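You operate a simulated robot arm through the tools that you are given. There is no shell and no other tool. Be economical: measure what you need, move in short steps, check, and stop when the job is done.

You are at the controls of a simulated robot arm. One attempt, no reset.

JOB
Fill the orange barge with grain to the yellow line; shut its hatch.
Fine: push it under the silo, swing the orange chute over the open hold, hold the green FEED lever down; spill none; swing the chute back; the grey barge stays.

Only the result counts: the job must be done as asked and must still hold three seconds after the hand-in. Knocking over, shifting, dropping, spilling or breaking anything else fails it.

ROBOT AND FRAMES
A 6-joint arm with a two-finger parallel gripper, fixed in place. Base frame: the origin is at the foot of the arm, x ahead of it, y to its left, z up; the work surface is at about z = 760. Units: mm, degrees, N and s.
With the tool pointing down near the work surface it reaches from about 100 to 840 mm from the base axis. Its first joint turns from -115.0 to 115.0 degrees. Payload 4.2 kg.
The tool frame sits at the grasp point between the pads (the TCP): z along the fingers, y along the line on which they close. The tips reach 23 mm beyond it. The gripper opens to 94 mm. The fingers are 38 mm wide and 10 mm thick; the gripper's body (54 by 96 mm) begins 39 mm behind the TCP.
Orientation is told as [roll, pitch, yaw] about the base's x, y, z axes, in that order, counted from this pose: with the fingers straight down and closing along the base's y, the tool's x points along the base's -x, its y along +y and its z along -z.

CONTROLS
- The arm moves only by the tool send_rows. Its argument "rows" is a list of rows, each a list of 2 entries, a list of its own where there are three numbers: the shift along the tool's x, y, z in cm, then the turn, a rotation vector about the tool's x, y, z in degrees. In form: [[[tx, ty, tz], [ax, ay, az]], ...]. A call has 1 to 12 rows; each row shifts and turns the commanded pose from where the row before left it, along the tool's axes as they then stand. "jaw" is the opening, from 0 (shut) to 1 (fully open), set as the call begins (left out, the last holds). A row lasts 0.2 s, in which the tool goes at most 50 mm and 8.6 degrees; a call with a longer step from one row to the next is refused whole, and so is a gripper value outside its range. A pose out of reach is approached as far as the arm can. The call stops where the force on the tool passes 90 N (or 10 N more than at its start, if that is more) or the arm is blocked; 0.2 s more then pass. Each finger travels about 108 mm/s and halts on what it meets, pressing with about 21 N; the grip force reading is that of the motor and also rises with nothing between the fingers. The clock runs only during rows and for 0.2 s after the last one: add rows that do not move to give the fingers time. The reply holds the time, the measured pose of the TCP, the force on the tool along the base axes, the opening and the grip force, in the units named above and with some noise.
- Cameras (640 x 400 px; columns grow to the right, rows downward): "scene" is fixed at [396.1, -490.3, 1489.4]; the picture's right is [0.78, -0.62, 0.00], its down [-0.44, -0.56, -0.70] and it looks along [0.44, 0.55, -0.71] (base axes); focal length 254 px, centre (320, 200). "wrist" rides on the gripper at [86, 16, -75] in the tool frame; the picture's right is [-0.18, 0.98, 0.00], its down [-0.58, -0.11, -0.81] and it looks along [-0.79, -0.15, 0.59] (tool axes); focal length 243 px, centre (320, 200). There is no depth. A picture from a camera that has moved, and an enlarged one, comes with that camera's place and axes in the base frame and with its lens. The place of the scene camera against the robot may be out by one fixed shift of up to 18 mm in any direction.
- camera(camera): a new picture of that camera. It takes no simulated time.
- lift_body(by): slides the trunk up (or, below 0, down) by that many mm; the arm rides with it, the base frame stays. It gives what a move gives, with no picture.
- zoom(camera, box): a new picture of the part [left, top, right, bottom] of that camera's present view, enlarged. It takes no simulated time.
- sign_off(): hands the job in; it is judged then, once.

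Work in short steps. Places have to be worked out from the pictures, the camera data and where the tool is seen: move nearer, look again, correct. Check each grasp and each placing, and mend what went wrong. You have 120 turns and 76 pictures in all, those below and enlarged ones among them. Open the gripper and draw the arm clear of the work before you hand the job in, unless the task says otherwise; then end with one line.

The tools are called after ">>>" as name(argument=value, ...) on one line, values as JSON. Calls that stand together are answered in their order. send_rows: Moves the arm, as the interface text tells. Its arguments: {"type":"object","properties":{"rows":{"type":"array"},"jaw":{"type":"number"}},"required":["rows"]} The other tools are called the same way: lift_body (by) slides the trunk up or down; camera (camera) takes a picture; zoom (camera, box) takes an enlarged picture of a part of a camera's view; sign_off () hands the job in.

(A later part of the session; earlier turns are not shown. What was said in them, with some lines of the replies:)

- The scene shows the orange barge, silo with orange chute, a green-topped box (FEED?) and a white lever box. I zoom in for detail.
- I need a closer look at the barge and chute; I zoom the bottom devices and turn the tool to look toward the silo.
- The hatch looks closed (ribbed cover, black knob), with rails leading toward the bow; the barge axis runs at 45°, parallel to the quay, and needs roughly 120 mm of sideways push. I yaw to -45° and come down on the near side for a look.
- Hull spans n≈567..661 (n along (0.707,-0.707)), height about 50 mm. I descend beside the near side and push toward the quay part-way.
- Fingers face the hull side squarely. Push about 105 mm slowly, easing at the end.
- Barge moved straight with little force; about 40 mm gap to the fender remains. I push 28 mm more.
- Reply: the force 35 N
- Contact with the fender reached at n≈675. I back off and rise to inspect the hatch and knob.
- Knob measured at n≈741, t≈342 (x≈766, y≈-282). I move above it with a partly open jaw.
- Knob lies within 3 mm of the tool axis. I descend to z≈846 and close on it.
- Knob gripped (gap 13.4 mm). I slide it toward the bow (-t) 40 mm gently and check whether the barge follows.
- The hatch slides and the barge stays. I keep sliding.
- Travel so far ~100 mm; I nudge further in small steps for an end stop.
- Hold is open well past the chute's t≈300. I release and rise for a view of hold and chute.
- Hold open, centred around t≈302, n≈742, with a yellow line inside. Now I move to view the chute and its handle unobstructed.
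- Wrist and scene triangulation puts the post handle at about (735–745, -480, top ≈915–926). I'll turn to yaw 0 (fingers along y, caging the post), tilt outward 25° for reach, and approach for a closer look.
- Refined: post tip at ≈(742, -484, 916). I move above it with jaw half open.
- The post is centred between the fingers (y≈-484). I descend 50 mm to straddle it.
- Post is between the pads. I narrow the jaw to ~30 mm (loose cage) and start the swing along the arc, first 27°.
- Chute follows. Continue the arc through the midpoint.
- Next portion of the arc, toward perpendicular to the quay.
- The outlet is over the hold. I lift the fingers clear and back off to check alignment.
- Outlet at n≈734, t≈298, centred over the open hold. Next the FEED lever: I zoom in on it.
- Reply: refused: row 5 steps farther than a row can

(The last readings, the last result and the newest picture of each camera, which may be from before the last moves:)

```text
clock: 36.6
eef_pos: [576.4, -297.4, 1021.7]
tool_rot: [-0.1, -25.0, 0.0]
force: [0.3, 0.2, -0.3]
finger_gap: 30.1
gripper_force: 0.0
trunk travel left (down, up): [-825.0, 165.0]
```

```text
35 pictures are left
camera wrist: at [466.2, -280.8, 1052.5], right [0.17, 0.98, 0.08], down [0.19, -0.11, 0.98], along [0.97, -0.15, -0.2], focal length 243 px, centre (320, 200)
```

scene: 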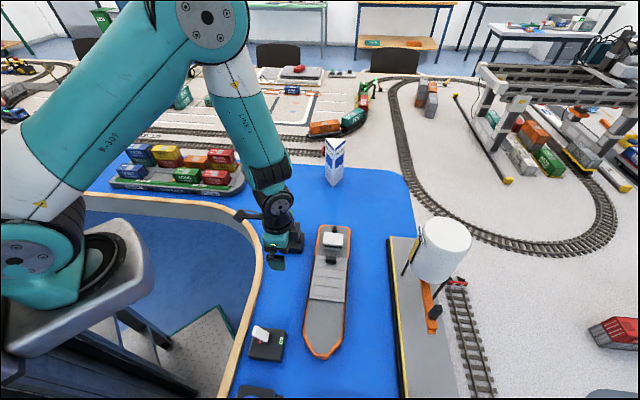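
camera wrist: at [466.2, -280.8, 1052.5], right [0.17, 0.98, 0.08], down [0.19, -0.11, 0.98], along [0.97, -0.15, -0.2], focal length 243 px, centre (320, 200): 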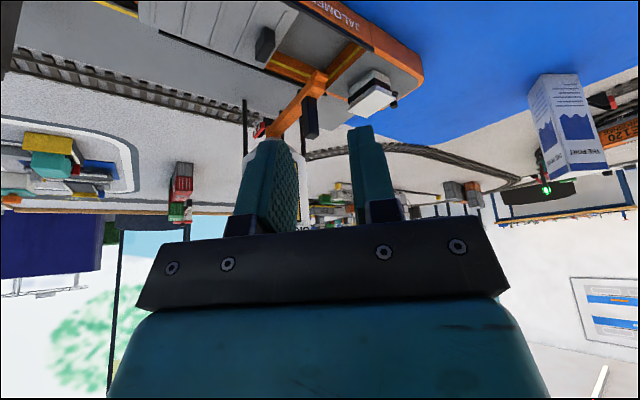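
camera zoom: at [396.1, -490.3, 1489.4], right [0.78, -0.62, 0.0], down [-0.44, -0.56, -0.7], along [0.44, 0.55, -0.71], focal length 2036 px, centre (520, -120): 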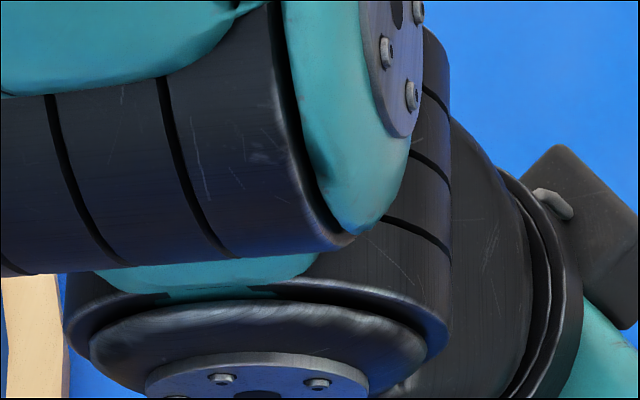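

The move was refused for step length; I resend it with shorter steps, upright tool, jaw shut.

>>> send_rows(jaw=0, rows=[[[0, 2, 0], [0, 8.4, 0]], [[0, 4, 0], [0, 8.3, 0]], [[0, 4.5, 0], [0, 8.3, 0]], [[0, 4.5, 0], [0, 0, 0]], [[2, 4.3, 0], [0, 0, 0]], [[2, 4.3, 0], [0, 0, 0]], [[3, 0, 0], [0, 0, 0]], [[3, 0, 0], [0, 0, 0]], [[0, 0, 0], [0, 0, 0]]])

>>> camera(camera="wrist")

>>> zoom(camera="scene", box=[265, 215, 325, 265])

```text
clock: 38.6
eef_pos: [487.1, -61.4, 1021.1]
tool_rot: [0.0, 0.0, 0.0]
force: [0.5, 0.4, -0.5]
finger_gap: 0.2
gripper_force: 20.7
out of reach, approached as far as the arm can: row 8
trunk travel left (down, up): [-825.0, 165.0]
```

```text
34 pictures are left
camera wrist: at [400.2, -43.3, 1096.0], right [0.18, 0.98, 0.0], down [0.58, -0.11, 0.81], along [0.79, -0.15, -0.59], focal length 243 px, centre (320, 200)
```

wrist: 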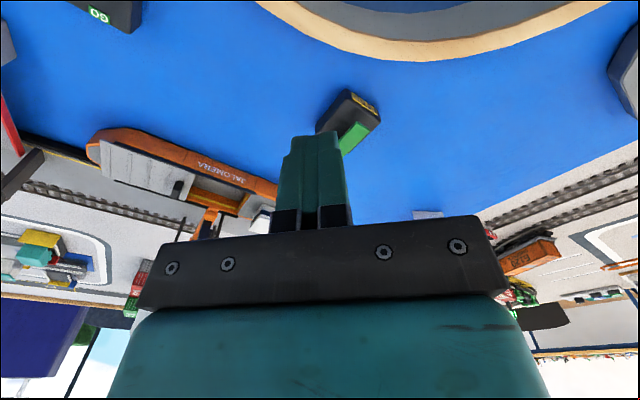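

```text
8.00 times, centred on (295, 240) of scene
camera zoom: at [396.1, -490.3, 1489.4], right [0.78, -0.62, 0.0], down [-0.44, -0.56, -0.7], along [0.44, 0.55, -0.71], focal length 2036 px, centre (520, -120)
```

zoom: 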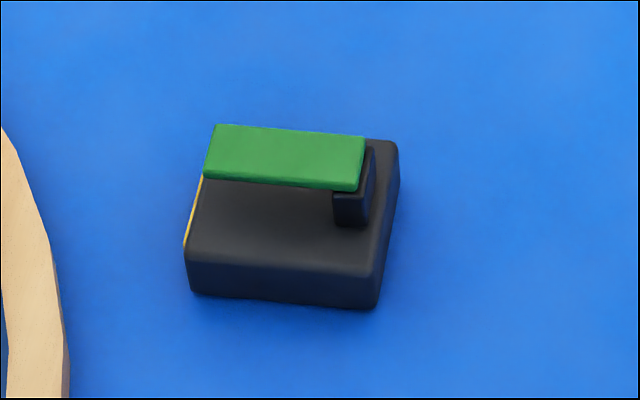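

The lever's free end points away from the barge (at ≈(620,-20)), hinge at ≈(655,-55). I hover above the free end at yaw -45° for a close look.

>>> send_rows(rows=[[[0, 0, 0], [0, 0, 7.5]], [[0, 0, 0], [0, 0, 7.5]], [[0, 0, 0], [0, 0, 7.5]], [[0, 0, 0], [0, 0, 7.5]], [[0, 0, 0], [0, 0, 7.5]], [[0, 0, 0], [0, 0, 7.5]], [[-1.9, 3.1, 3], [0, 0, 0]], [[-1.9, 3.1, 3], [0, 0, 0]], [[-1.9, 3.1, 3], [0, 0, 0]], [[-1.9, 3.1, 3], [0, 0, 0]], [[0, 0, 0], [0, 0, 0]]])

>>> camera(camera="wrist")

```text
clock: 41.0
eef_pos: [629.9, -25.9, 901.8]
tool_rot: [0.0, 0.1, -44.9]
force: [0.2, -0.9, -0.3]
finger_gap: 0.1
gripper_force: 20.5
trunk travel left (down, up): [-825.0, 165.0]
```

```text
32 pictures are left
camera wrist: at [579.3, 46.5, 975.8], right [0.83, 0.56, 0.0], down [0.33, -0.49, 0.81], along [0.45, -0.67, -0.59], focal length 243 px, centre (320, 200)
```

wrist: 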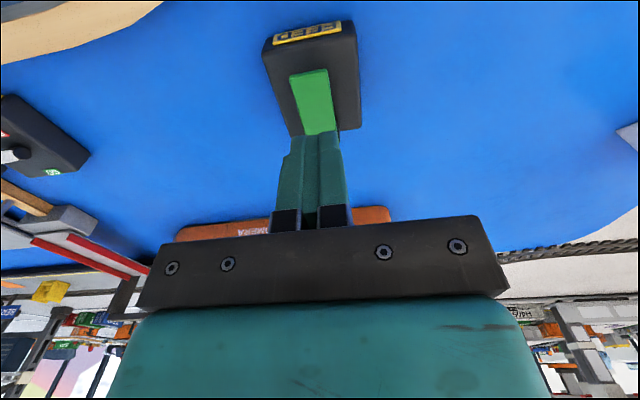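

Paddle centreline is t≈420, free end n≈448. I shift 7 mm, descend most of the way.

>>> send_rows(rows=[[[0.1, -0.7, 2], [0, 0, 0]], [[0, 0, 1.5], [0, 0, 0]], [[0, 0, 0], [0, 0, 0]]])

>>> zoom(camera="scene", box=[260, 205, 340, 265])

```text
clock: 41.8
eef_pos: [623.2, -31.3, 867.4]
tool_rot: [-0.1, 0.1, -45.1]
force: [-0.1, 0.5, -0.3]
finger_gap: 0.0
gripper_force: 21.6
trunk travel left (down, up): [-825.0, 165.0]
```

```text
6.67 times, centred on (300, 235) of scene
camera zoom: at [396.1, -490.3, 1489.4], right [0.78, -0.62, 0.0], down [-0.44, -0.56, -0.7], along [0.44, 0.55, -0.71], focal length 1696 px, centre (453, -33)
```

zoom: 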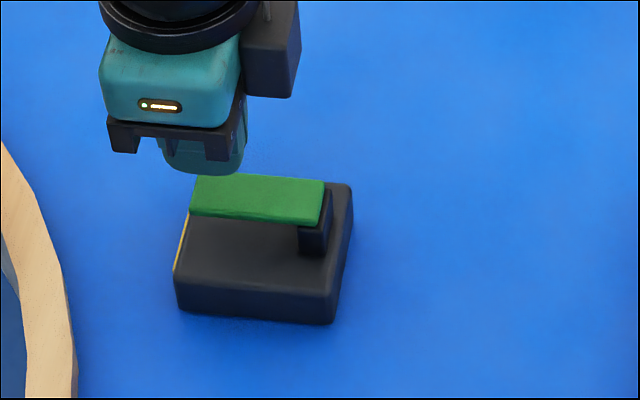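

>>> send_rows(rows=[[[0, 0, 0.5], [0, 0, 0]], [[0, 0, 0.4], [0, 0, 0]]])

>>> send_rows(rows=[[[0, 0, 0.3], [0, 0, 0]], [[0, 0, 0.3], [0, 0, 0]]])

```text
clock: 42.4
eef_pos: [622.6, -30.4, 858.0]
tool_rot: [0.0, 0.1, -45.0]
force: [0.1, 0.2, 0.4]
finger_gap: 0.1
gripper_force: 21.3
trunk travel left (down, up): [-825.0, 165.0]
```

```text
clock: 43.0
eef_pos: [624.4, -30.0, 851.8]
tool_rot: [0.0, 0.0, -45.0]
force: [-0.5, 0.4, -0.6]
finger_gap: 0.0
gripper_force: 21.0
trunk travel left (down, up): [-825.0, 165.0]
```

>>> send_rows(rows=[[[0, 0, 0.3], [0, 0, 0]], [[0, 0, 0.3], [0, 0, 0]]])

>>> zoom(camera="scene", box=[260, 205, 340, 265])

```text
clock: 43.6
eef_pos: [623.7, -30.3, 845.0]
tool_rot: [0.0, 0.0, -45.0]
force: [0.8, 0.5, -0.2]
finger_gap: 0.1
gripper_force: 20.8
trunk travel left (down, up): [-825.0, 165.0]
```

```text
6.67 times, centred on (300, 235) of scene
camera zoom: at [396.1, -490.3, 1489.4], right [0.78, -0.62, 0.0], down [-0.44, -0.56, -0.7], along [0.44, 0.55, -0.71], focal length 1696 px, centre (453, -33)
```

zoom: 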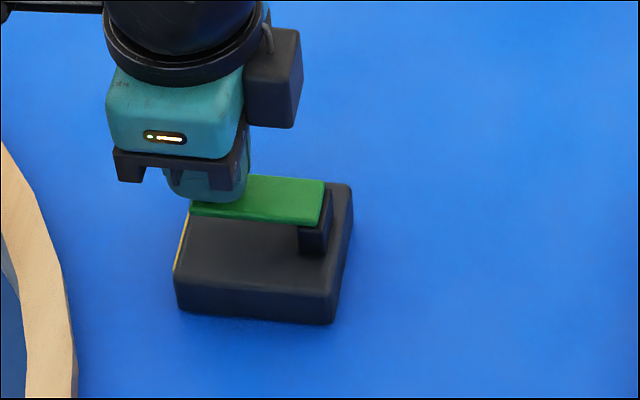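

>>> send_rows(rows=[[[0, 0, 0.3], [0, 0, 0]]])

>>> send_rows(rows=[[[0, 0, 0.3], [0, 0, 0]]])

>>> zoom(camera="scene", box=[250, 200, 410, 300])

```text
clock: 44.0
eef_pos: [623.5, -30.6, 842.8]
tool_rot: [0.1, 0.0, -45.1]
force: [-0.5, -0.5, 0.6]
finger_gap: 0.0
gripper_force: 21.1
trunk travel left (down, up): [-825.0, 165.0]
```

```text
clock: 44.4
eef_pos: [623.0, -30.5, 840.7]
tool_rot: [0.0, 0.0, -45.0]
force: [-0.7, -0.3, 2.1]
finger_gap: 0.0
gripper_force: 20.9
trunk travel left (down, up): [-825.0, 165.0]
```

```text
4.00 times, centred on (330, 250) of scene
camera zoom: at [396.1, -490.3, 1489.4], right [0.78, -0.62, 0.0], down [-0.44, -0.56, -0.7], along [0.44, 0.55, -0.71], focal length 1018 px, centre (280, 0)
```

zoom: 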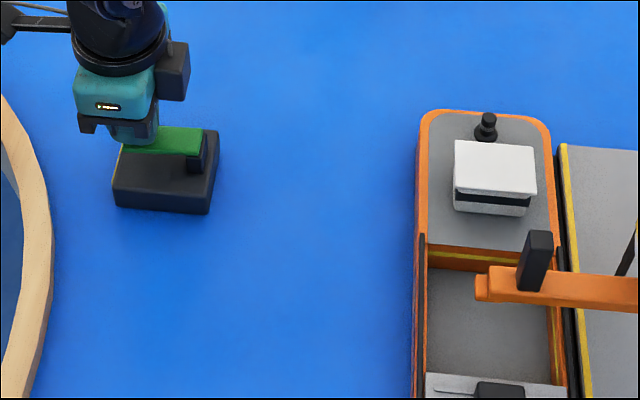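

Contact starts at z≈840.7. I press further a few mm and look for grain.

>>> send_rows(rows=[[[0, 0, 0.4], [0, 0, 0]]])

>>> send_rows(rows=[[[0, 0, 0.4], [0, 0, 0]]])

>>> zoom(camera="scene", box=[250, 200, 410, 300])

```text
clock: 44.8
eef_pos: [623.8, -30.9, 836.1]
tool_rot: [0.0, -0.1, -45.0]
force: [-2.3, -0.3, 2.4]
finger_gap: 0.0
gripper_force: 21.1
trunk travel left (down, up): [-825.0, 165.0]
```

```text
clock: 45.2
eef_pos: [623.0, -31.2, 833.6]
tool_rot: [0.1, -0.1, -45.0]
force: [-0.2, -1.5, 20.0]
finger_gap: 0.0
gripper_force: 21.5
trunk travel left (down, up): [-825.0, 165.0]
```

```text
4.00 times, centred on (330, 250) of scene
camera zoom: at [396.1, -490.3, 1489.4], right [0.78, -0.62, 0.0], down [-0.44, -0.56, -0.7], along [0.44, 0.55, -0.71], focal length 1018 px, centre (280, 0)
```

zoom: 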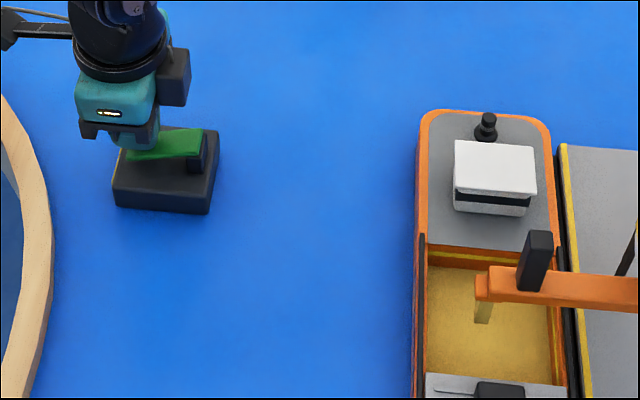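

Grain is flowing into the hold, lever bottomed. I hold 0.6 s steps and watch the level.

>>> send_rows(rows=[[[0, 0, 0], [0, 0, 0]], [[0, 0, 0], [0, 0, 0]]])

>>> zoom(camera="scene", box=[350, 255, 400, 300])

```text
clock: 45.8
eef_pos: [624.3, -30.7, 833.4]
tool_rot: [0.1, -0.1, -45.1]
force: [0.8, -2.7, 27.9]
finger_gap: 0.0
gripper_force: 21.0
trunk travel left (down, up): [-825.0, 165.0]
```

```text
8.89 times, centred on (375, 278) of scene
camera zoom: at [396.1, -490.3, 1489.4], right [0.78, -0.62, 0.0], down [-0.44, -0.56, -0.7], along [0.44, 0.55, -0.71], focal length 2262 px, centre (-169, -489)
```

zoom: 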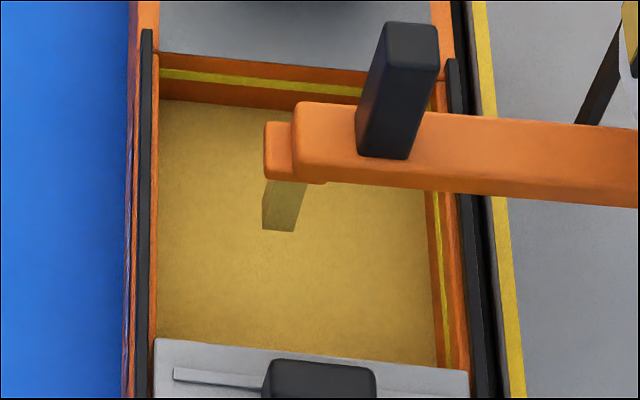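

>>> send_rows(rows=[[[0, 0, 0], [0, 0, 0]], [[0, 0, 0], [0, 0, 0]], [[0, 0, 0], [0, 0, 0]]])

>>> zoom(camera="scene", box=[350, 255, 400, 300])

```text
clock: 46.6
eef_pos: [623.1, -30.6, 832.4]
tool_rot: [0.2, -0.1, -45.0]
force: [4.0, -1.5, 34.3]
finger_gap: 0.3
gripper_force: 21.6
trunk travel left (down, up): [-825.0, 165.0]
```

```text
8.89 times, centred on (375, 278) of scene
camera zoom: at [396.1, -490.3, 1489.4], right [0.78, -0.62, 0.0], down [-0.44, -0.56, -0.7], along [0.44, 0.55, -0.71], focal length 2262 px, centre (-169, -489)
```

zoom: 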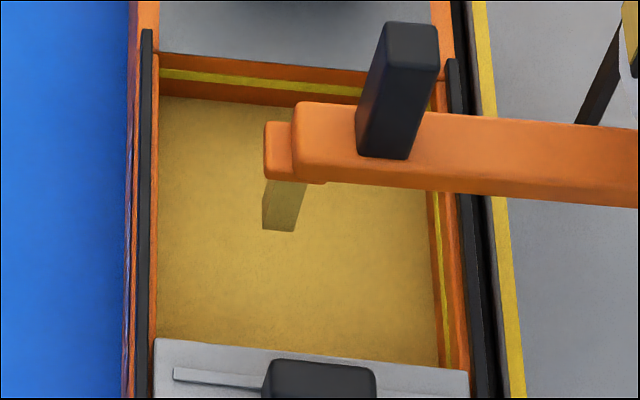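

>>> send_rows(rows=[[[0, 0, -0.05], [0, 0, 0]], [[0, 0, 0], [0, 0, 0]], [[0, 0, 0], [0, 0, 0]], [[0, 0, 0], [0, 0, 0]], [[0, 0, 0], [0, 0, 0]]])

>>> zoom(camera="scene", box=[350, 255, 400, 300])

```text
clock: 47.8
eef_pos: [622.4, -31.8, 833.0]
tool_rot: [0.0, -0.1, -45.0]
force: [3.8, 2.6, 28.0]
finger_gap: 0.1
gripper_force: 20.9
trunk travel left (down, up): [-825.0, 165.0]
```

```text
8.89 times, centred on (375, 278) of scene
camera zoom: at [396.1, -490.3, 1489.4], right [0.78, -0.62, 0.0], down [-0.44, -0.56, -0.7], along [0.44, 0.55, -0.71], focal length 2262 px, centre (-169, -489)
```

zoom: 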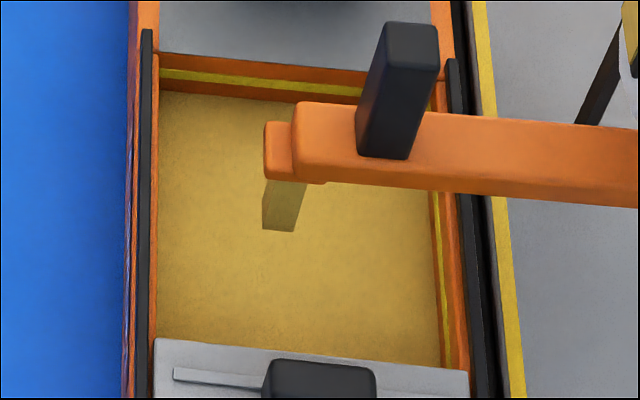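

Level rises ~3.5 px/s; about 10–15 px below the line. Hold 2 s more.

>>> send_rows(rows=[[[0, 0, 0], [0, 0, 0]], [[0, 0, 0], [0, 0, 0]], [[0, 0, 0], [0, 0, 0]], [[0, 0, 0], [0, 0, 0]], [[0, 0, 0], [0, 0, 0]], [[0, 0, 0], [0, 0, 0]], [[0, 0, 0], [0, 0, 0]]])

>>> zoom(camera="scene", box=[360, 255, 390, 275])

```text
clock: 49.4
eef_pos: [622.5, -30.0, 833.1]
tool_rot: [0.0, 0.0, -45.0]
force: [2.0, 4.4, 24.5]
finger_gap: 0.0
gripper_force: 20.4
trunk travel left (down, up): [-825.0, 165.0]
```

```text
16.00 times, centred on (375, 265) of scene
camera zoom: at [396.1, -490.3, 1489.4], right [0.78, -0.62, 0.0], down [-0.44, -0.56, -0.7], along [0.44, 0.55, -0.71], focal length 4071 px, centre (-560, -840)
```

zoom: 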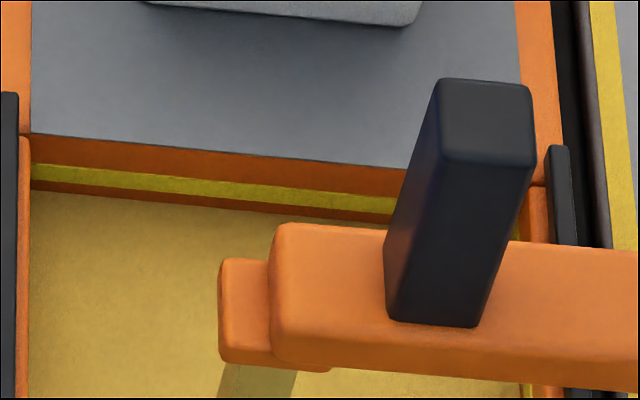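

Now ~9 px (of 16× view) below the line's lower edge, ~19 below its centre. Hold 1.6 s.

>>> send_rows(rows=[[[0, 0, 0], [0, 0, 0]], [[0, 0, 0], [0, 0, 0]], [[0, 0, 0], [0, 0, 0]], [[0, 0, 0], [0, 0, 0]], [[0, 0, 0], [0, 0, 0]], [[0, 0, 0], [0, 0, 0]], [[0, 0, 0], [0, 0, 0]]])

>>> zoom(camera="scene", box=[360, 255, 390, 275])

```text
clock: 51.0
eef_pos: [622.5, -30.1, 832.0]
tool_rot: [0.0, -0.1, -45.0]
force: [0.7, 5.4, 23.5]
finger_gap: 0.0
gripper_force: 20.7
trunk travel left (down, up): [-825.0, 165.0]
```

```text
16.00 times, centred on (375, 265) of scene
camera zoom: at [396.1, -490.3, 1489.4], right [0.78, -0.62, 0.0], down [-0.44, -0.56, -0.7], along [0.44, 0.55, -0.71], focal length 4071 px, centre (-560, -840)
```

zoom: 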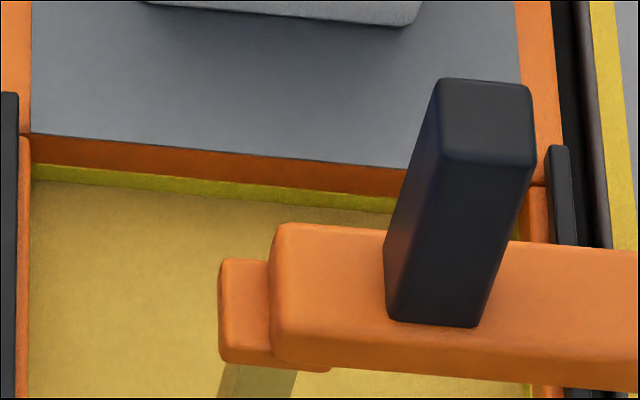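

Level has reached the line's lower edge. I hold 0.6 s more, then lift off the lever.

>>> send_rows(rows=[[[0, 0, 0], [0, 0, 0]], [[0, 0, 0], [0, 0, 0]], [[0, 0, 0], [0, 0, 0]], [[0, 0, -3], [0, 0, 0]], [[0, 0, -4], [0, 0, 0]], [[0, 0, -4], [0, 0, 0]], [[0, 0, 0], [0, 0, 0]]])

>>> zoom(camera="scene", box=[360, 255, 390, 275])

>>> zoom(camera="scene", box=[250, 200, 410, 300])

```text
clock: 52.6
eef_pos: [623.7, -29.6, 942.4]
tool_rot: [0.0, 0.0, -45.0]
force: [0.2, 0.2, -0.1]
finger_gap: 0.2
gripper_force: 21.3
trunk travel left (down, up): [-825.0, 165.0]
```

```text
16.00 times, centred on (375, 265) of scene
camera zoom: at [396.1, -490.3, 1489.4], right [0.78, -0.62, 0.0], down [-0.44, -0.56, -0.7], along [0.44, 0.55, -0.71], focal length 4071 px, centre (-560, -840)
```

zoom: 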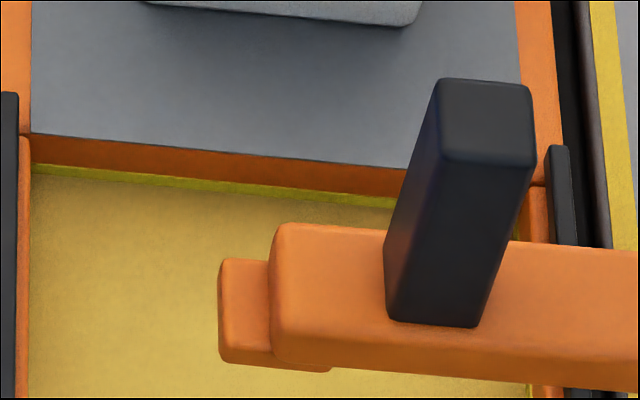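

```text
4.00 times, centred on (330, 250) of scene
camera zoom: at [396.1, -490.3, 1489.4], right [0.78, -0.62, 0.0], down [-0.44, -0.56, -0.7], along [0.44, 0.55, -0.71], focal length 1018 px, centre (280, 0)
```

zoom: 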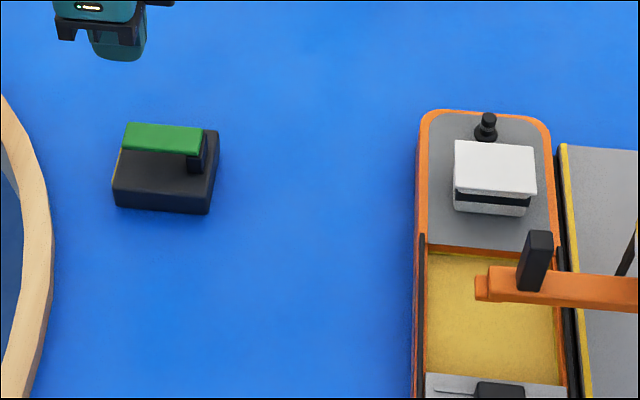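

Grain sits within the yellow line and the flow has stopped. Now back to the chute post: turn to yaw 0, tilt 25°, travel at safe height.

>>> send_rows(jaw=0.5, rows=[[[0, 0, -1.3], [0, 0, -7.5]], [[0, 0, -1.3], [0, 0, -7.5]], [[0, 0, -1.3], [0, 0, -7.5]], [[0, 0, -1.3], [0, 0, -7.5]], [[0, 0, -1.3], [0, 0, -7.5]], [[0, 0, -1.3], [0, 0, -7.5]], [[0, -4, 0], [0, -8.3, 0]], [[0, -4, 0], [0, -8.3, 0]], [[0, -4, 0], [0, -8.4, 0]], [[0, -4.4, 0], [0, 0, 0]], [[0, -4.4, 0], [0, 0, 0]], [[0, -4.4, 0], [0, 0, 0]]])

```text
clock: 55.2
eef_pos: [623.3, -282.7, 1019.8]
tool_rot: [0.0, -25.0, 0.0]
force: [-0.6, 1.3, 0.5]
finger_gap: 46.9
gripper_force: 0.1
trunk travel left (down, up): [-825.0, 165.0]
```

>>> send_rows(rows=[[[-2.01, -1.1, 2.54], [0, 0, 0]], [[-2.01, -1.1, 2.54], [0, 0, 0]], [[-2.01, -1.1, 2.54], [0, 0, 0]], [[-2.01, -1.1, 2.54], [0, 0, 0]], [[0, 0, 0], [0, 0, 0]]])

>>> camera(camera="wrist")

```text
clock: 56.4
eef_pos: [739.5, -325.9, 961.6]
tool_rot: [0.0, -24.9, -0.1]
force: [0.1, 0.1, -1.1]
finger_gap: 47.2
gripper_force: 0.0
trunk travel left (down, up): [-825.0, 165.0]
```

```text
20 pictures are left
camera wrist: at [629.7, -309.9, 992.2], right [0.17, 0.98, 0.08], down [0.19, -0.11, 0.98], along [0.97, -0.15, -0.2], focal length 243 px, centre (320, 200)
```

wrist: 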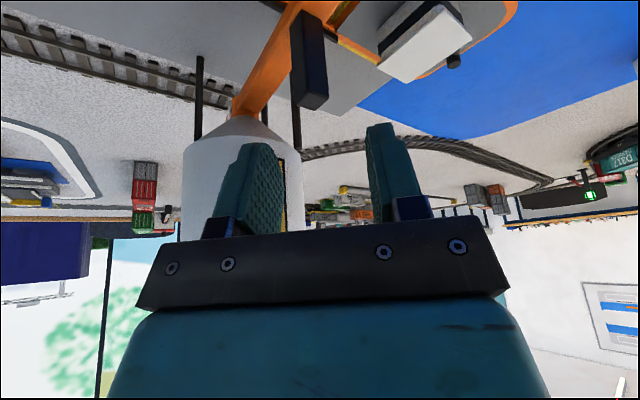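

Post is centred between the fingers. Descend around it, close to a loose cage, and start the reverse swing.

>>> send_rows(rows=[[[0.79, 0, 1.69], [0, 0, 0]], [[0.79, 0, 1.69], [0, 0, 0]], [[0.79, 0, 1.69], [0, 0, 0]], [[0, 0, 0], [0, 0, 0]]])

>>> send_rows(jaw=0.32, rows=[[[0, 0, 0], [0, 0, 0]], [[0, 0, 0], [0, 0, 0]], [[0.5, -0.66, -0.24], [0, 0, 0]], [[0.5, -0.66, -0.24], [0, 0, 0]], [[0.42, -0.76, -0.2], [0, 0, 0]], [[0.42, -0.76, -0.2], [0, 0, 0]], [[0.31, -0.82, -0.15], [0, 0, 0]], [[0.31, -0.82, -0.15], [0, 0, 0]], [[0, 0, 0], [0, 0, 0]]])

>>> camera(camera="wrist")

```text
clock: 57.4
eef_pos: [738.8, -326.7, 905.7]
tool_rot: [0.0, -25.0, 0.0]
force: [1.0, 0.4, -0.1]
finger_gap: 47.3
gripper_force: 0.0
trunk travel left (down, up): [-825.0, 165.0]
```

```text
clock: 59.4
eef_pos: [711.7, -371.7, 906.0]
tool_rot: [0.1, -25.0, 0.0]
force: [0.3, 0.2, 0.1]
finger_gap: 29.9
gripper_force: 0.0
trunk travel left (down, up): [-825.0, 165.0]
```

```text
19 pictures are left
camera wrist: at [601.9, -355.1, 937.0], right [0.17, 0.98, 0.08], down [0.19, -0.11, 0.98], along [0.97, -0.15, -0.2], focal length 243 px, centre (320, 200)
```

wrist: 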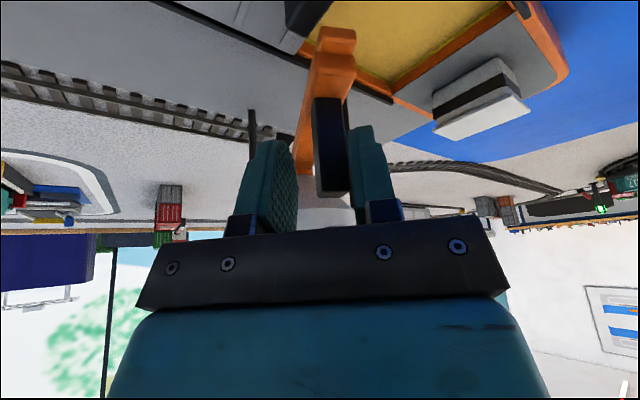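

Chute follows. Continue through the midpoint.

>>> send_rows(rows=[[[0.2, -0.86, -0.09], [0, 0, 0]], [[0.2, -0.86, -0.09], [0, 0, 0]], [[0.06, -0.88, -0.03], [0, 0, 0]], [[0.06, -0.88, -0.03], [0, 0, 0]], [[-0.06, -0.88, 0.03], [0, 0, 0]], [[-0.06, -0.88, 0.03], [0, 0, 0]], [[-0.19, -0.86, 0.09], [0, 0, 0]], [[-0.19, -0.86, 0.09], [0, 0, 0]], [[0, 0, 0], [0, 0, 0]]])

>>> send_rows(rows=[[[-0.31, -0.82, 0.15], [0, 0, 0]], [[-0.31, -0.82, 0.15], [0, 0, 0]], [[-0.42, -0.76, 0.2], [0, 0, 0]], [[-0.42, -0.76, 0.2], [0, 0, 0]], [[-0.4, -0.5, 0.19], [0, 0, 0]], [[0, 0, 0], [0, 0, 0]]])

>>> camera(camera="wrist")

```text
clock: 61.4
eef_pos: [712.9, -441.1, 907.7]
tool_rot: [0.0, -24.9, 0.0]
force: [0.1, -0.3, 0.3]
finger_gap: 30.2
gripper_force: 0.0
trunk travel left (down, up): [-825.0, 165.0]
```

```text
clock: 62.8
eef_pos: [731.6, -477.9, 906.2]
tool_rot: [0.0, -25.0, 0.0]
force: [-0.7, -0.5, 0.0]
finger_gap: 30.3
gripper_force: 0.4
trunk travel left (down, up): [-825.0, 165.0]
```

```text
18 pictures are left
camera wrist: at [622.0, -460.9, 937.3], right [0.17, 0.98, 0.08], down [0.19, -0.11, 0.98], along [0.97, -0.15, -0.2], focal length 243 px, centre (320, 200)
```

wrist: 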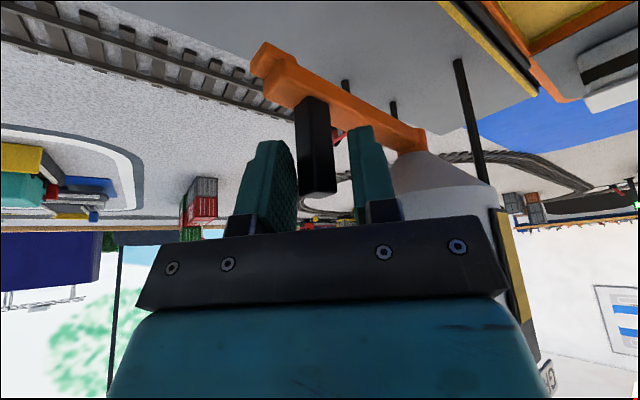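

The chute is about 5° short of its parked angle; continue ~12 mm.

>>> send_rows(rows=[[[-0.34, -0.5, 0.16], [0, 0, 0]], [[-0.34, -0.5, 0.16], [0, 0, 0]], [[0, -0.3, 0], [0, 0, 0]], [[0, 0, 0], [0, 0, 0]]])

>>> camera(camera="wrist")

```text
clock: 63.8
eef_pos: [739.3, -489.7, 905.8]
tool_rot: [0.0, -25.0, -0.1]
force: [0.5, 0.6, 0.1]
finger_gap: 30.1
gripper_force: 0.1
trunk travel left (down, up): [-825.0, 165.0]
```

```text
17 pictures are left
camera wrist: at [629.4, -474.0, 937.3], right [0.17, 0.98, 0.08], down [0.19, -0.11, 0.98], along [0.97, -0.15, -0.2], focal length 243 px, centre (320, 200)
```

wrist: 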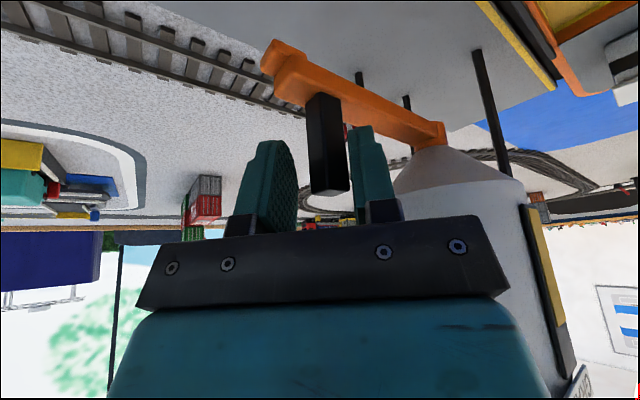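

Chute is back at its original angle. I lift off, back away, and check with the scene camera.

>>> send_rows(rows=[[[0, 0.35, 0], [0, 0, 0]], [[-0.85, 0, -1.81], [0, 0, 0]], [[-0.85, 0, -1.81], [0, 0, 0]], [[-0.85, 0, -1.81], [0, 0, 0]], [[-0.85, 0, -1.81], [0, 0, 0]], [[2, 0, -3], [0, 0, 0]], [[3, 0, -3], [0, 0, 0]], [[4, 0, -2], [0, 0, 0]], [[0, 0, 0], [0, 0, 0]]])

>>> zoom(camera="scene", box=[300, 210, 460, 360])

```text
clock: 65.8
eef_pos: [624.0, -487.1, 1020.3]
tool_rot: [0.0, -24.9, 0.1]
force: [0.7, 0.0, -0.1]
finger_gap: 30.1
gripper_force: 0.0
trunk travel left (down, up): [-825.0, 165.0]
```

```text
2.67 times, centred on (380, 285) of scene
camera zoom: at [396.1, -490.3, 1489.4], right [0.78, -0.62, 0.0], down [-0.44, -0.56, -0.7], along [0.44, 0.55, -0.71], focal length 678 px, centre (160, -27)
```

zoom: 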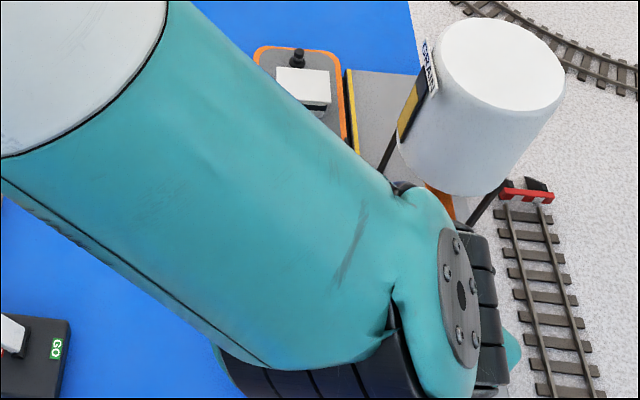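

View is blocked by the arm; I untilt, yaw to -45° and move toward the hatch knob.

>>> send_rows(jaw=0.42, rows=[[[0, 0, 0], [0, 8.3, 0]], [[0, 0, 0], [0, 8.3, 0]], [[0, 0, 0], [0, 8.3, 0]], [[0, 0, 0], [0, 0, 7.5]], [[0, 0, 0], [0, 0, 7.5]], [[0, 0, 0], [0, 0, 7.5]], [[0, 0, 0], [0, 0, 7.5]], [[0, 0, 0], [0, 0, 7.5]], [[0, 0, 0], [0, 0, 7.5]], [[1.4, 4.4, 0], [0, 0, 0]], [[1.4, 4.4, 0], [0, 0, 0]], [[1.4, 4.4, 0], [0, 0, 0]]])

>>> camera(camera="scene")

```text
clock: 68.4
eef_pos: [688.6, -365.1, 1021.9]
tool_rot: [0.1, -0.1, -45.1]
force: [-0.3, 0.4, 0.1]
finger_gap: 39.6
gripper_force: 0.0
trunk travel left (down, up): [-825.0, 165.0]
```

```text
15 pictures are left
```

scene: 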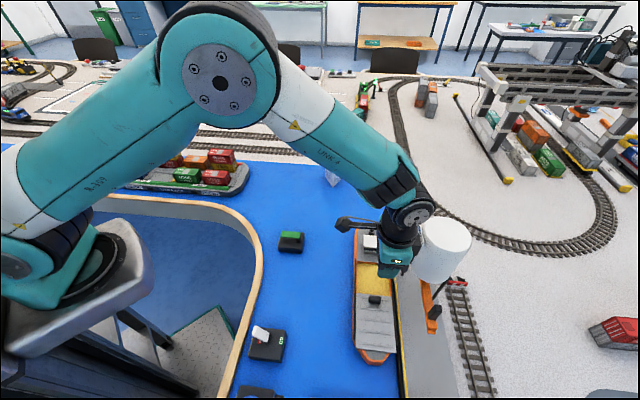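

Chute looks parked as at the start. I descend over the knob and look.

>>> send_rows(rows=[[[0.2, 0.1, 4.5], [0, 0, 0]], [[0, 0, 4.5], [0, 0, 0]], [[0, 0, 4], [0, 0, 0]], [[0, 0, 0], [0, 0, 0]]])

>>> camera(camera="wrist")

```text
clock: 69.4
eef_pos: [687.1, -361.4, 890.5]
tool_rot: [0.1, -0.1, -44.9]
force: [0.1, -0.1, -0.5]
finger_gap: 39.1
gripper_force: 0.0
trunk travel left (down, up): [-825.0, 165.0]
```

```text
14 pictures are left
camera wrist: at [637.3, -289.2, 964.4], right [0.83, 0.56, 0.0], down [0.33, -0.49, 0.81], along [0.46, -0.67, -0.59], focal length 243 px, centre (320, 200)
```

wrist: 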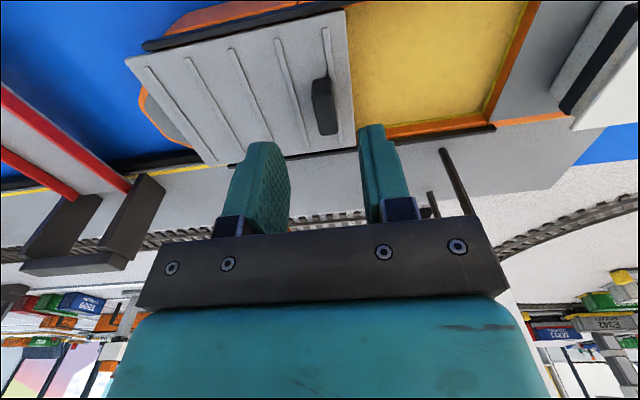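

Knob is centred as before. Descend to z≈847, grip, and check.

>>> send_rows(rows=[[[0, 0, 2], [0, 0, 0]], [[0, 0, 1.5], [0, 0, 0]], [[0, 0, 0.9], [0, 0, 0]], [[0, 0, 0], [0, 0, 0]]])

>>> send_rows(jaw=0, rows=[[[0, 0, 0], [0, 0, 0]], [[0, 0, 0], [0, 0, 0]], [[0, 0, 0], [0, 0, 0]]])

```text
clock: 70.4
eef_pos: [687.8, -362.8, 847.2]
tool_rot: [0.1, -0.1, -45.0]
force: [0.0, 0.7, 0.8]
finger_gap: 39.3
gripper_force: 0.1
trunk travel left (down, up): [-825.0, 165.0]
```

```text
clock: 71.2
eef_pos: [688.1, -361.2, 846.2]
tool_rot: [0.1, 0.0, -45.0]
force: [0.0, -0.6, 0.5]
finger_gap: 13.1
gripper_force: 20.7
trunk travel left (down, up): [-825.0, 165.0]
```

Gripped. I slide the hatch aft, 100 mm first.

>>> send_rows(rows=[[[0, 0.5, 0], [0, 0, 0]], [[0, 0.8, 0], [0, 0, 0]], [[0, 0.9, 0], [0, 0, 0]], [[0, 0.9, 0], [0, 0, 0]], [[0, 0.9, 0], [0, 0, 0]], [[0, 0.9, 0], [0, 0, 0]], [[0, 0.9, 0], [0, 0, 0]], [[0, 0.9, 0], [0, 0, 0]], [[0, 0.9, 0], [0, 0, 0]], [[0, 0.9, 0], [0, 0, 0]], [[0, 0.8, 0], [0, 0, 0]], [[0, 0.7, 0], [0, 0, 0]]])

>>> zoom(camera="scene", box=[320, 210, 460, 370])

```text
clock: 73.8
eef_pos: [757.2, -291.9, 846.3]
tool_rot: [0.2, -0.1, -45.0]
force: [-0.5, 0.2, 0.4]
finger_gap: 13.3
gripper_force: 20.6
trunk travel left (down, up): [-825.0, 165.0]
```

```text
2.50 times, centred on (390, 290) of scene
camera zoom: at [396.1, -490.3, 1489.4], right [0.78, -0.62, 0.0], down [-0.44, -0.56, -0.7], along [0.44, 0.55, -0.71], focal length 636 px, centre (145, -25)
```

zoom: 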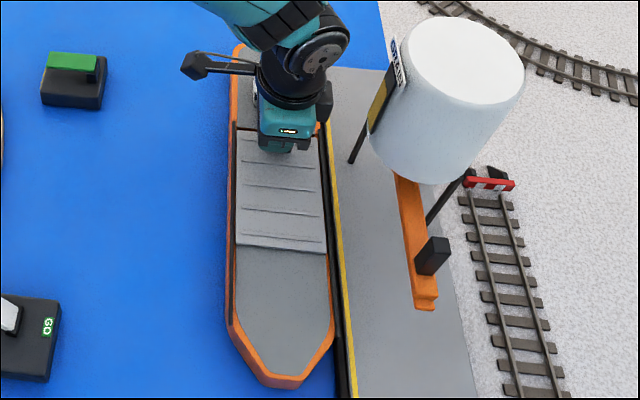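

>>> send_rows(rows=[[[0, 0.4, 0], [0, 0, 0]], [[0, 0.4, 0], [0, 0, 0]], [[0, 0.3, 0], [0, 0, 0]], [[0, 0.1, 0], [0, 0, 0]]])

>>> send_rows(rows=[[[0, 0.15, 0], [0, 0, 0]], [[0, 0, 0], [0, 0, 0]]])

```text
clock: 74.8
eef_pos: [766.1, -282.5, 846.4]
tool_rot: [0.1, 0.0, -45.0]
force: [1.5, -0.5, -0.6]
finger_gap: 13.3
gripper_force: 20.8
trunk travel left (down, up): [-825.0, 165.0]
```

```text
clock: 75.4
eef_pos: [767.6, -283.0, 846.7]
tool_rot: [0.1, 0.0, -45.0]
force: [-1.8, -1.6, -0.4]
finger_gap: 13.3
gripper_force: 20.8
trunk travel left (down, up): [-825.0, 165.0]
```

Back at the original closed position (t≈342.5). Release, rise and inspect.

>>> send_rows(jaw=0.42, rows=[[[0, 0, 0], [0, 0, 0]], [[0, 0, 0], [0, 0, 0]], [[0, 0, -3], [0, 0, 0]], [[0, 0, -4], [0, 0, 0]], [[2, 0, -4], [0, 0, 0]], [[4.5, 0, -2], [0, 0, 0]], [[4.5, 0, -2], [0, 0, 0]], [[4.5, 0, 0], [0, 0, 0]], [[4.5, 0, 0], [0, 0, 0]], [[0, 0, 0], [0, 0, 0]]])

>>> camera(camera="wrist")

>>> zoom(camera="scene", box=[340, 225, 410, 315])

```text
clock: 77.6
eef_pos: [626.5, -141.1, 996.3]
tool_rot: [0.1, 0.0, -45.1]
force: [0.6, 0.0, -0.2]
finger_gap: 39.5
gripper_force: 0.1
trunk travel left (down, up): [-825.0, 165.0]
```

```text
12 pictures are left
camera wrist: at [576.5, -68.4, 1071.3], right [0.83, 0.56, 0.0], down [0.33, -0.49, 0.81], along [0.46, -0.67, -0.59], focal length 243 px, centre (320, 200)
```

wrist: 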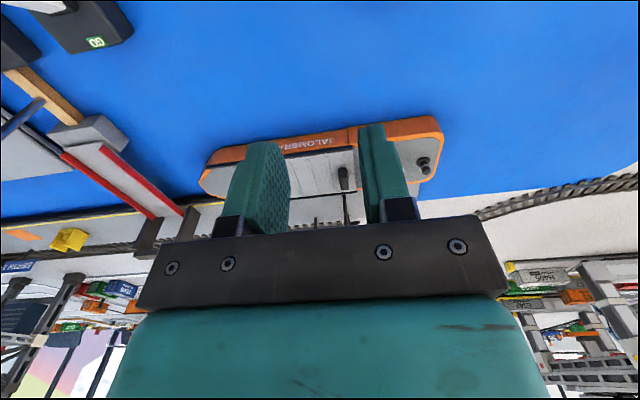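

```text
4.44 times, centred on (375, 270) of scene
camera zoom: at [396.1, -490.3, 1489.4], right [0.78, -0.62, 0.0], down [-0.44, -0.56, -0.7], along [0.44, 0.55, -0.71], focal length 1131 px, centre (76, -111)
```

zoom: 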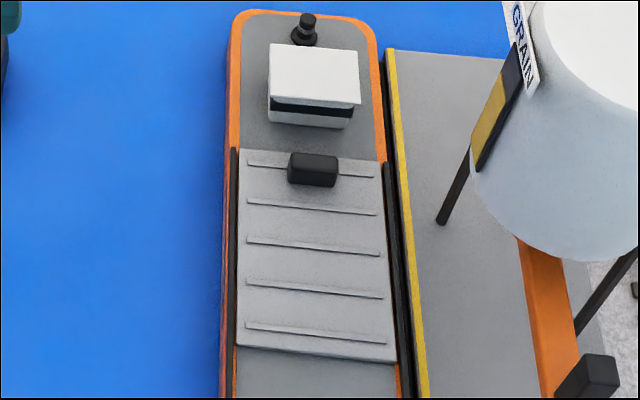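

>>> zoom(camera="scene", box=[360, 250, 390, 270])

>>> camera(camera="scene")

```text
16.00 times, centred on (375, 260) of scene
camera zoom: at [396.1, -490.3, 1489.4], right [0.78, -0.62, 0.0], down [-0.44, -0.56, -0.7], along [0.44, 0.55, -0.71], focal length 4071 px, centre (-560, -760)
```

zoom: 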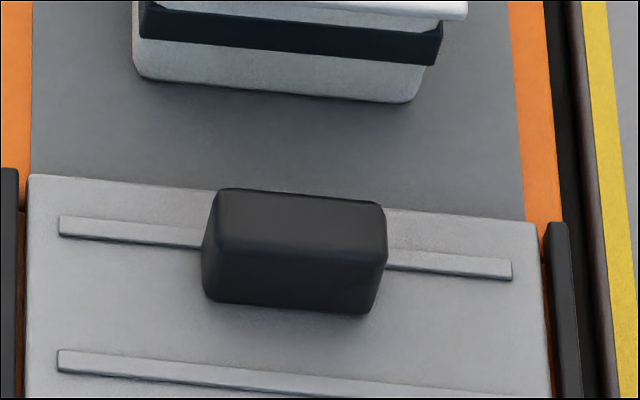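

```text
9 pictures are left
```

scene: 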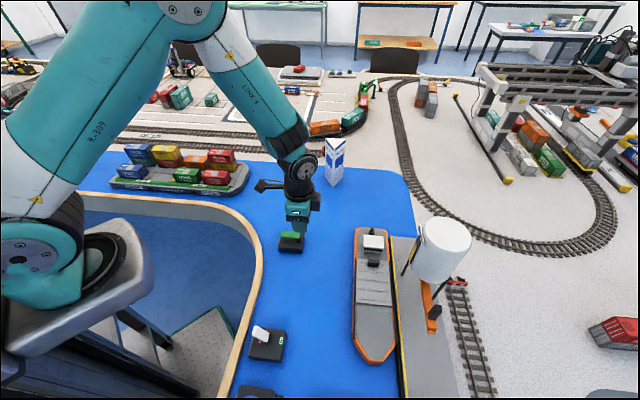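

Hatch covers the hold fully, chute parked, barge at quay, nothing else disturbed. I open the gripper and raise clear.

>>> send_rows(jaw=1, rows=[[[2, 0, -4], [0, 0, 0]], [[2, 0, -4], [0, 0, 0]], [[2, 0, -4], [0, 0, 0]], [[2, 0, -4], [0, 0, 0]], [[0, 0, 0], [0, 0, 0]]])

>>> zoom(camera="scene", box=[250, 200, 490, 390])

```text
clock: 78.8
eef_pos: [569.2, -82.9, 1156.3]
tool_rot: [0.0, 0.0, -45.0]
force: [-0.4, 0.0, -0.9]
finger_gap: 93.9
gripper_force: 0.2
trunk travel left (down, up): [-825.0, 165.0]
```

```text
2.11 times, centred on (370, 295) of scene
camera zoom: at [396.1, -490.3, 1489.4], right [0.78, -0.62, 0.0], down [-0.44, -0.56, -0.7], along [0.44, 0.55, -0.71], focal length 536 px, centre (215, 0)
```

zoom: 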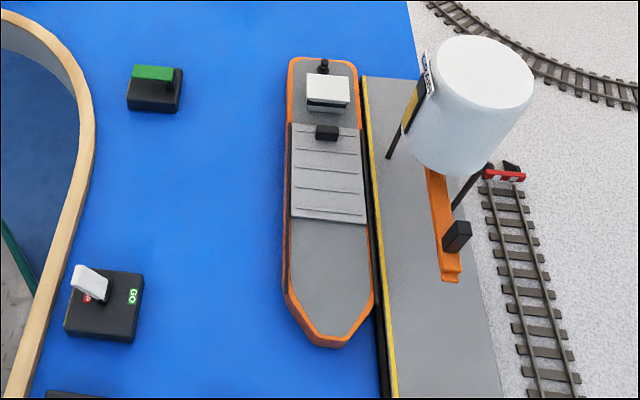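

All is in place: chute pixel-identical to its start position, hatch shut, lever up. I hand in.

>>> sign_off()

```text
The job is handed in.
```

The orange barge is against the quay under the silo, filled with grain to the yellow line, with its hatch shut. I saw no spill, the chute is back where it started, the FEED lever is up, and the grey barge was not touched.
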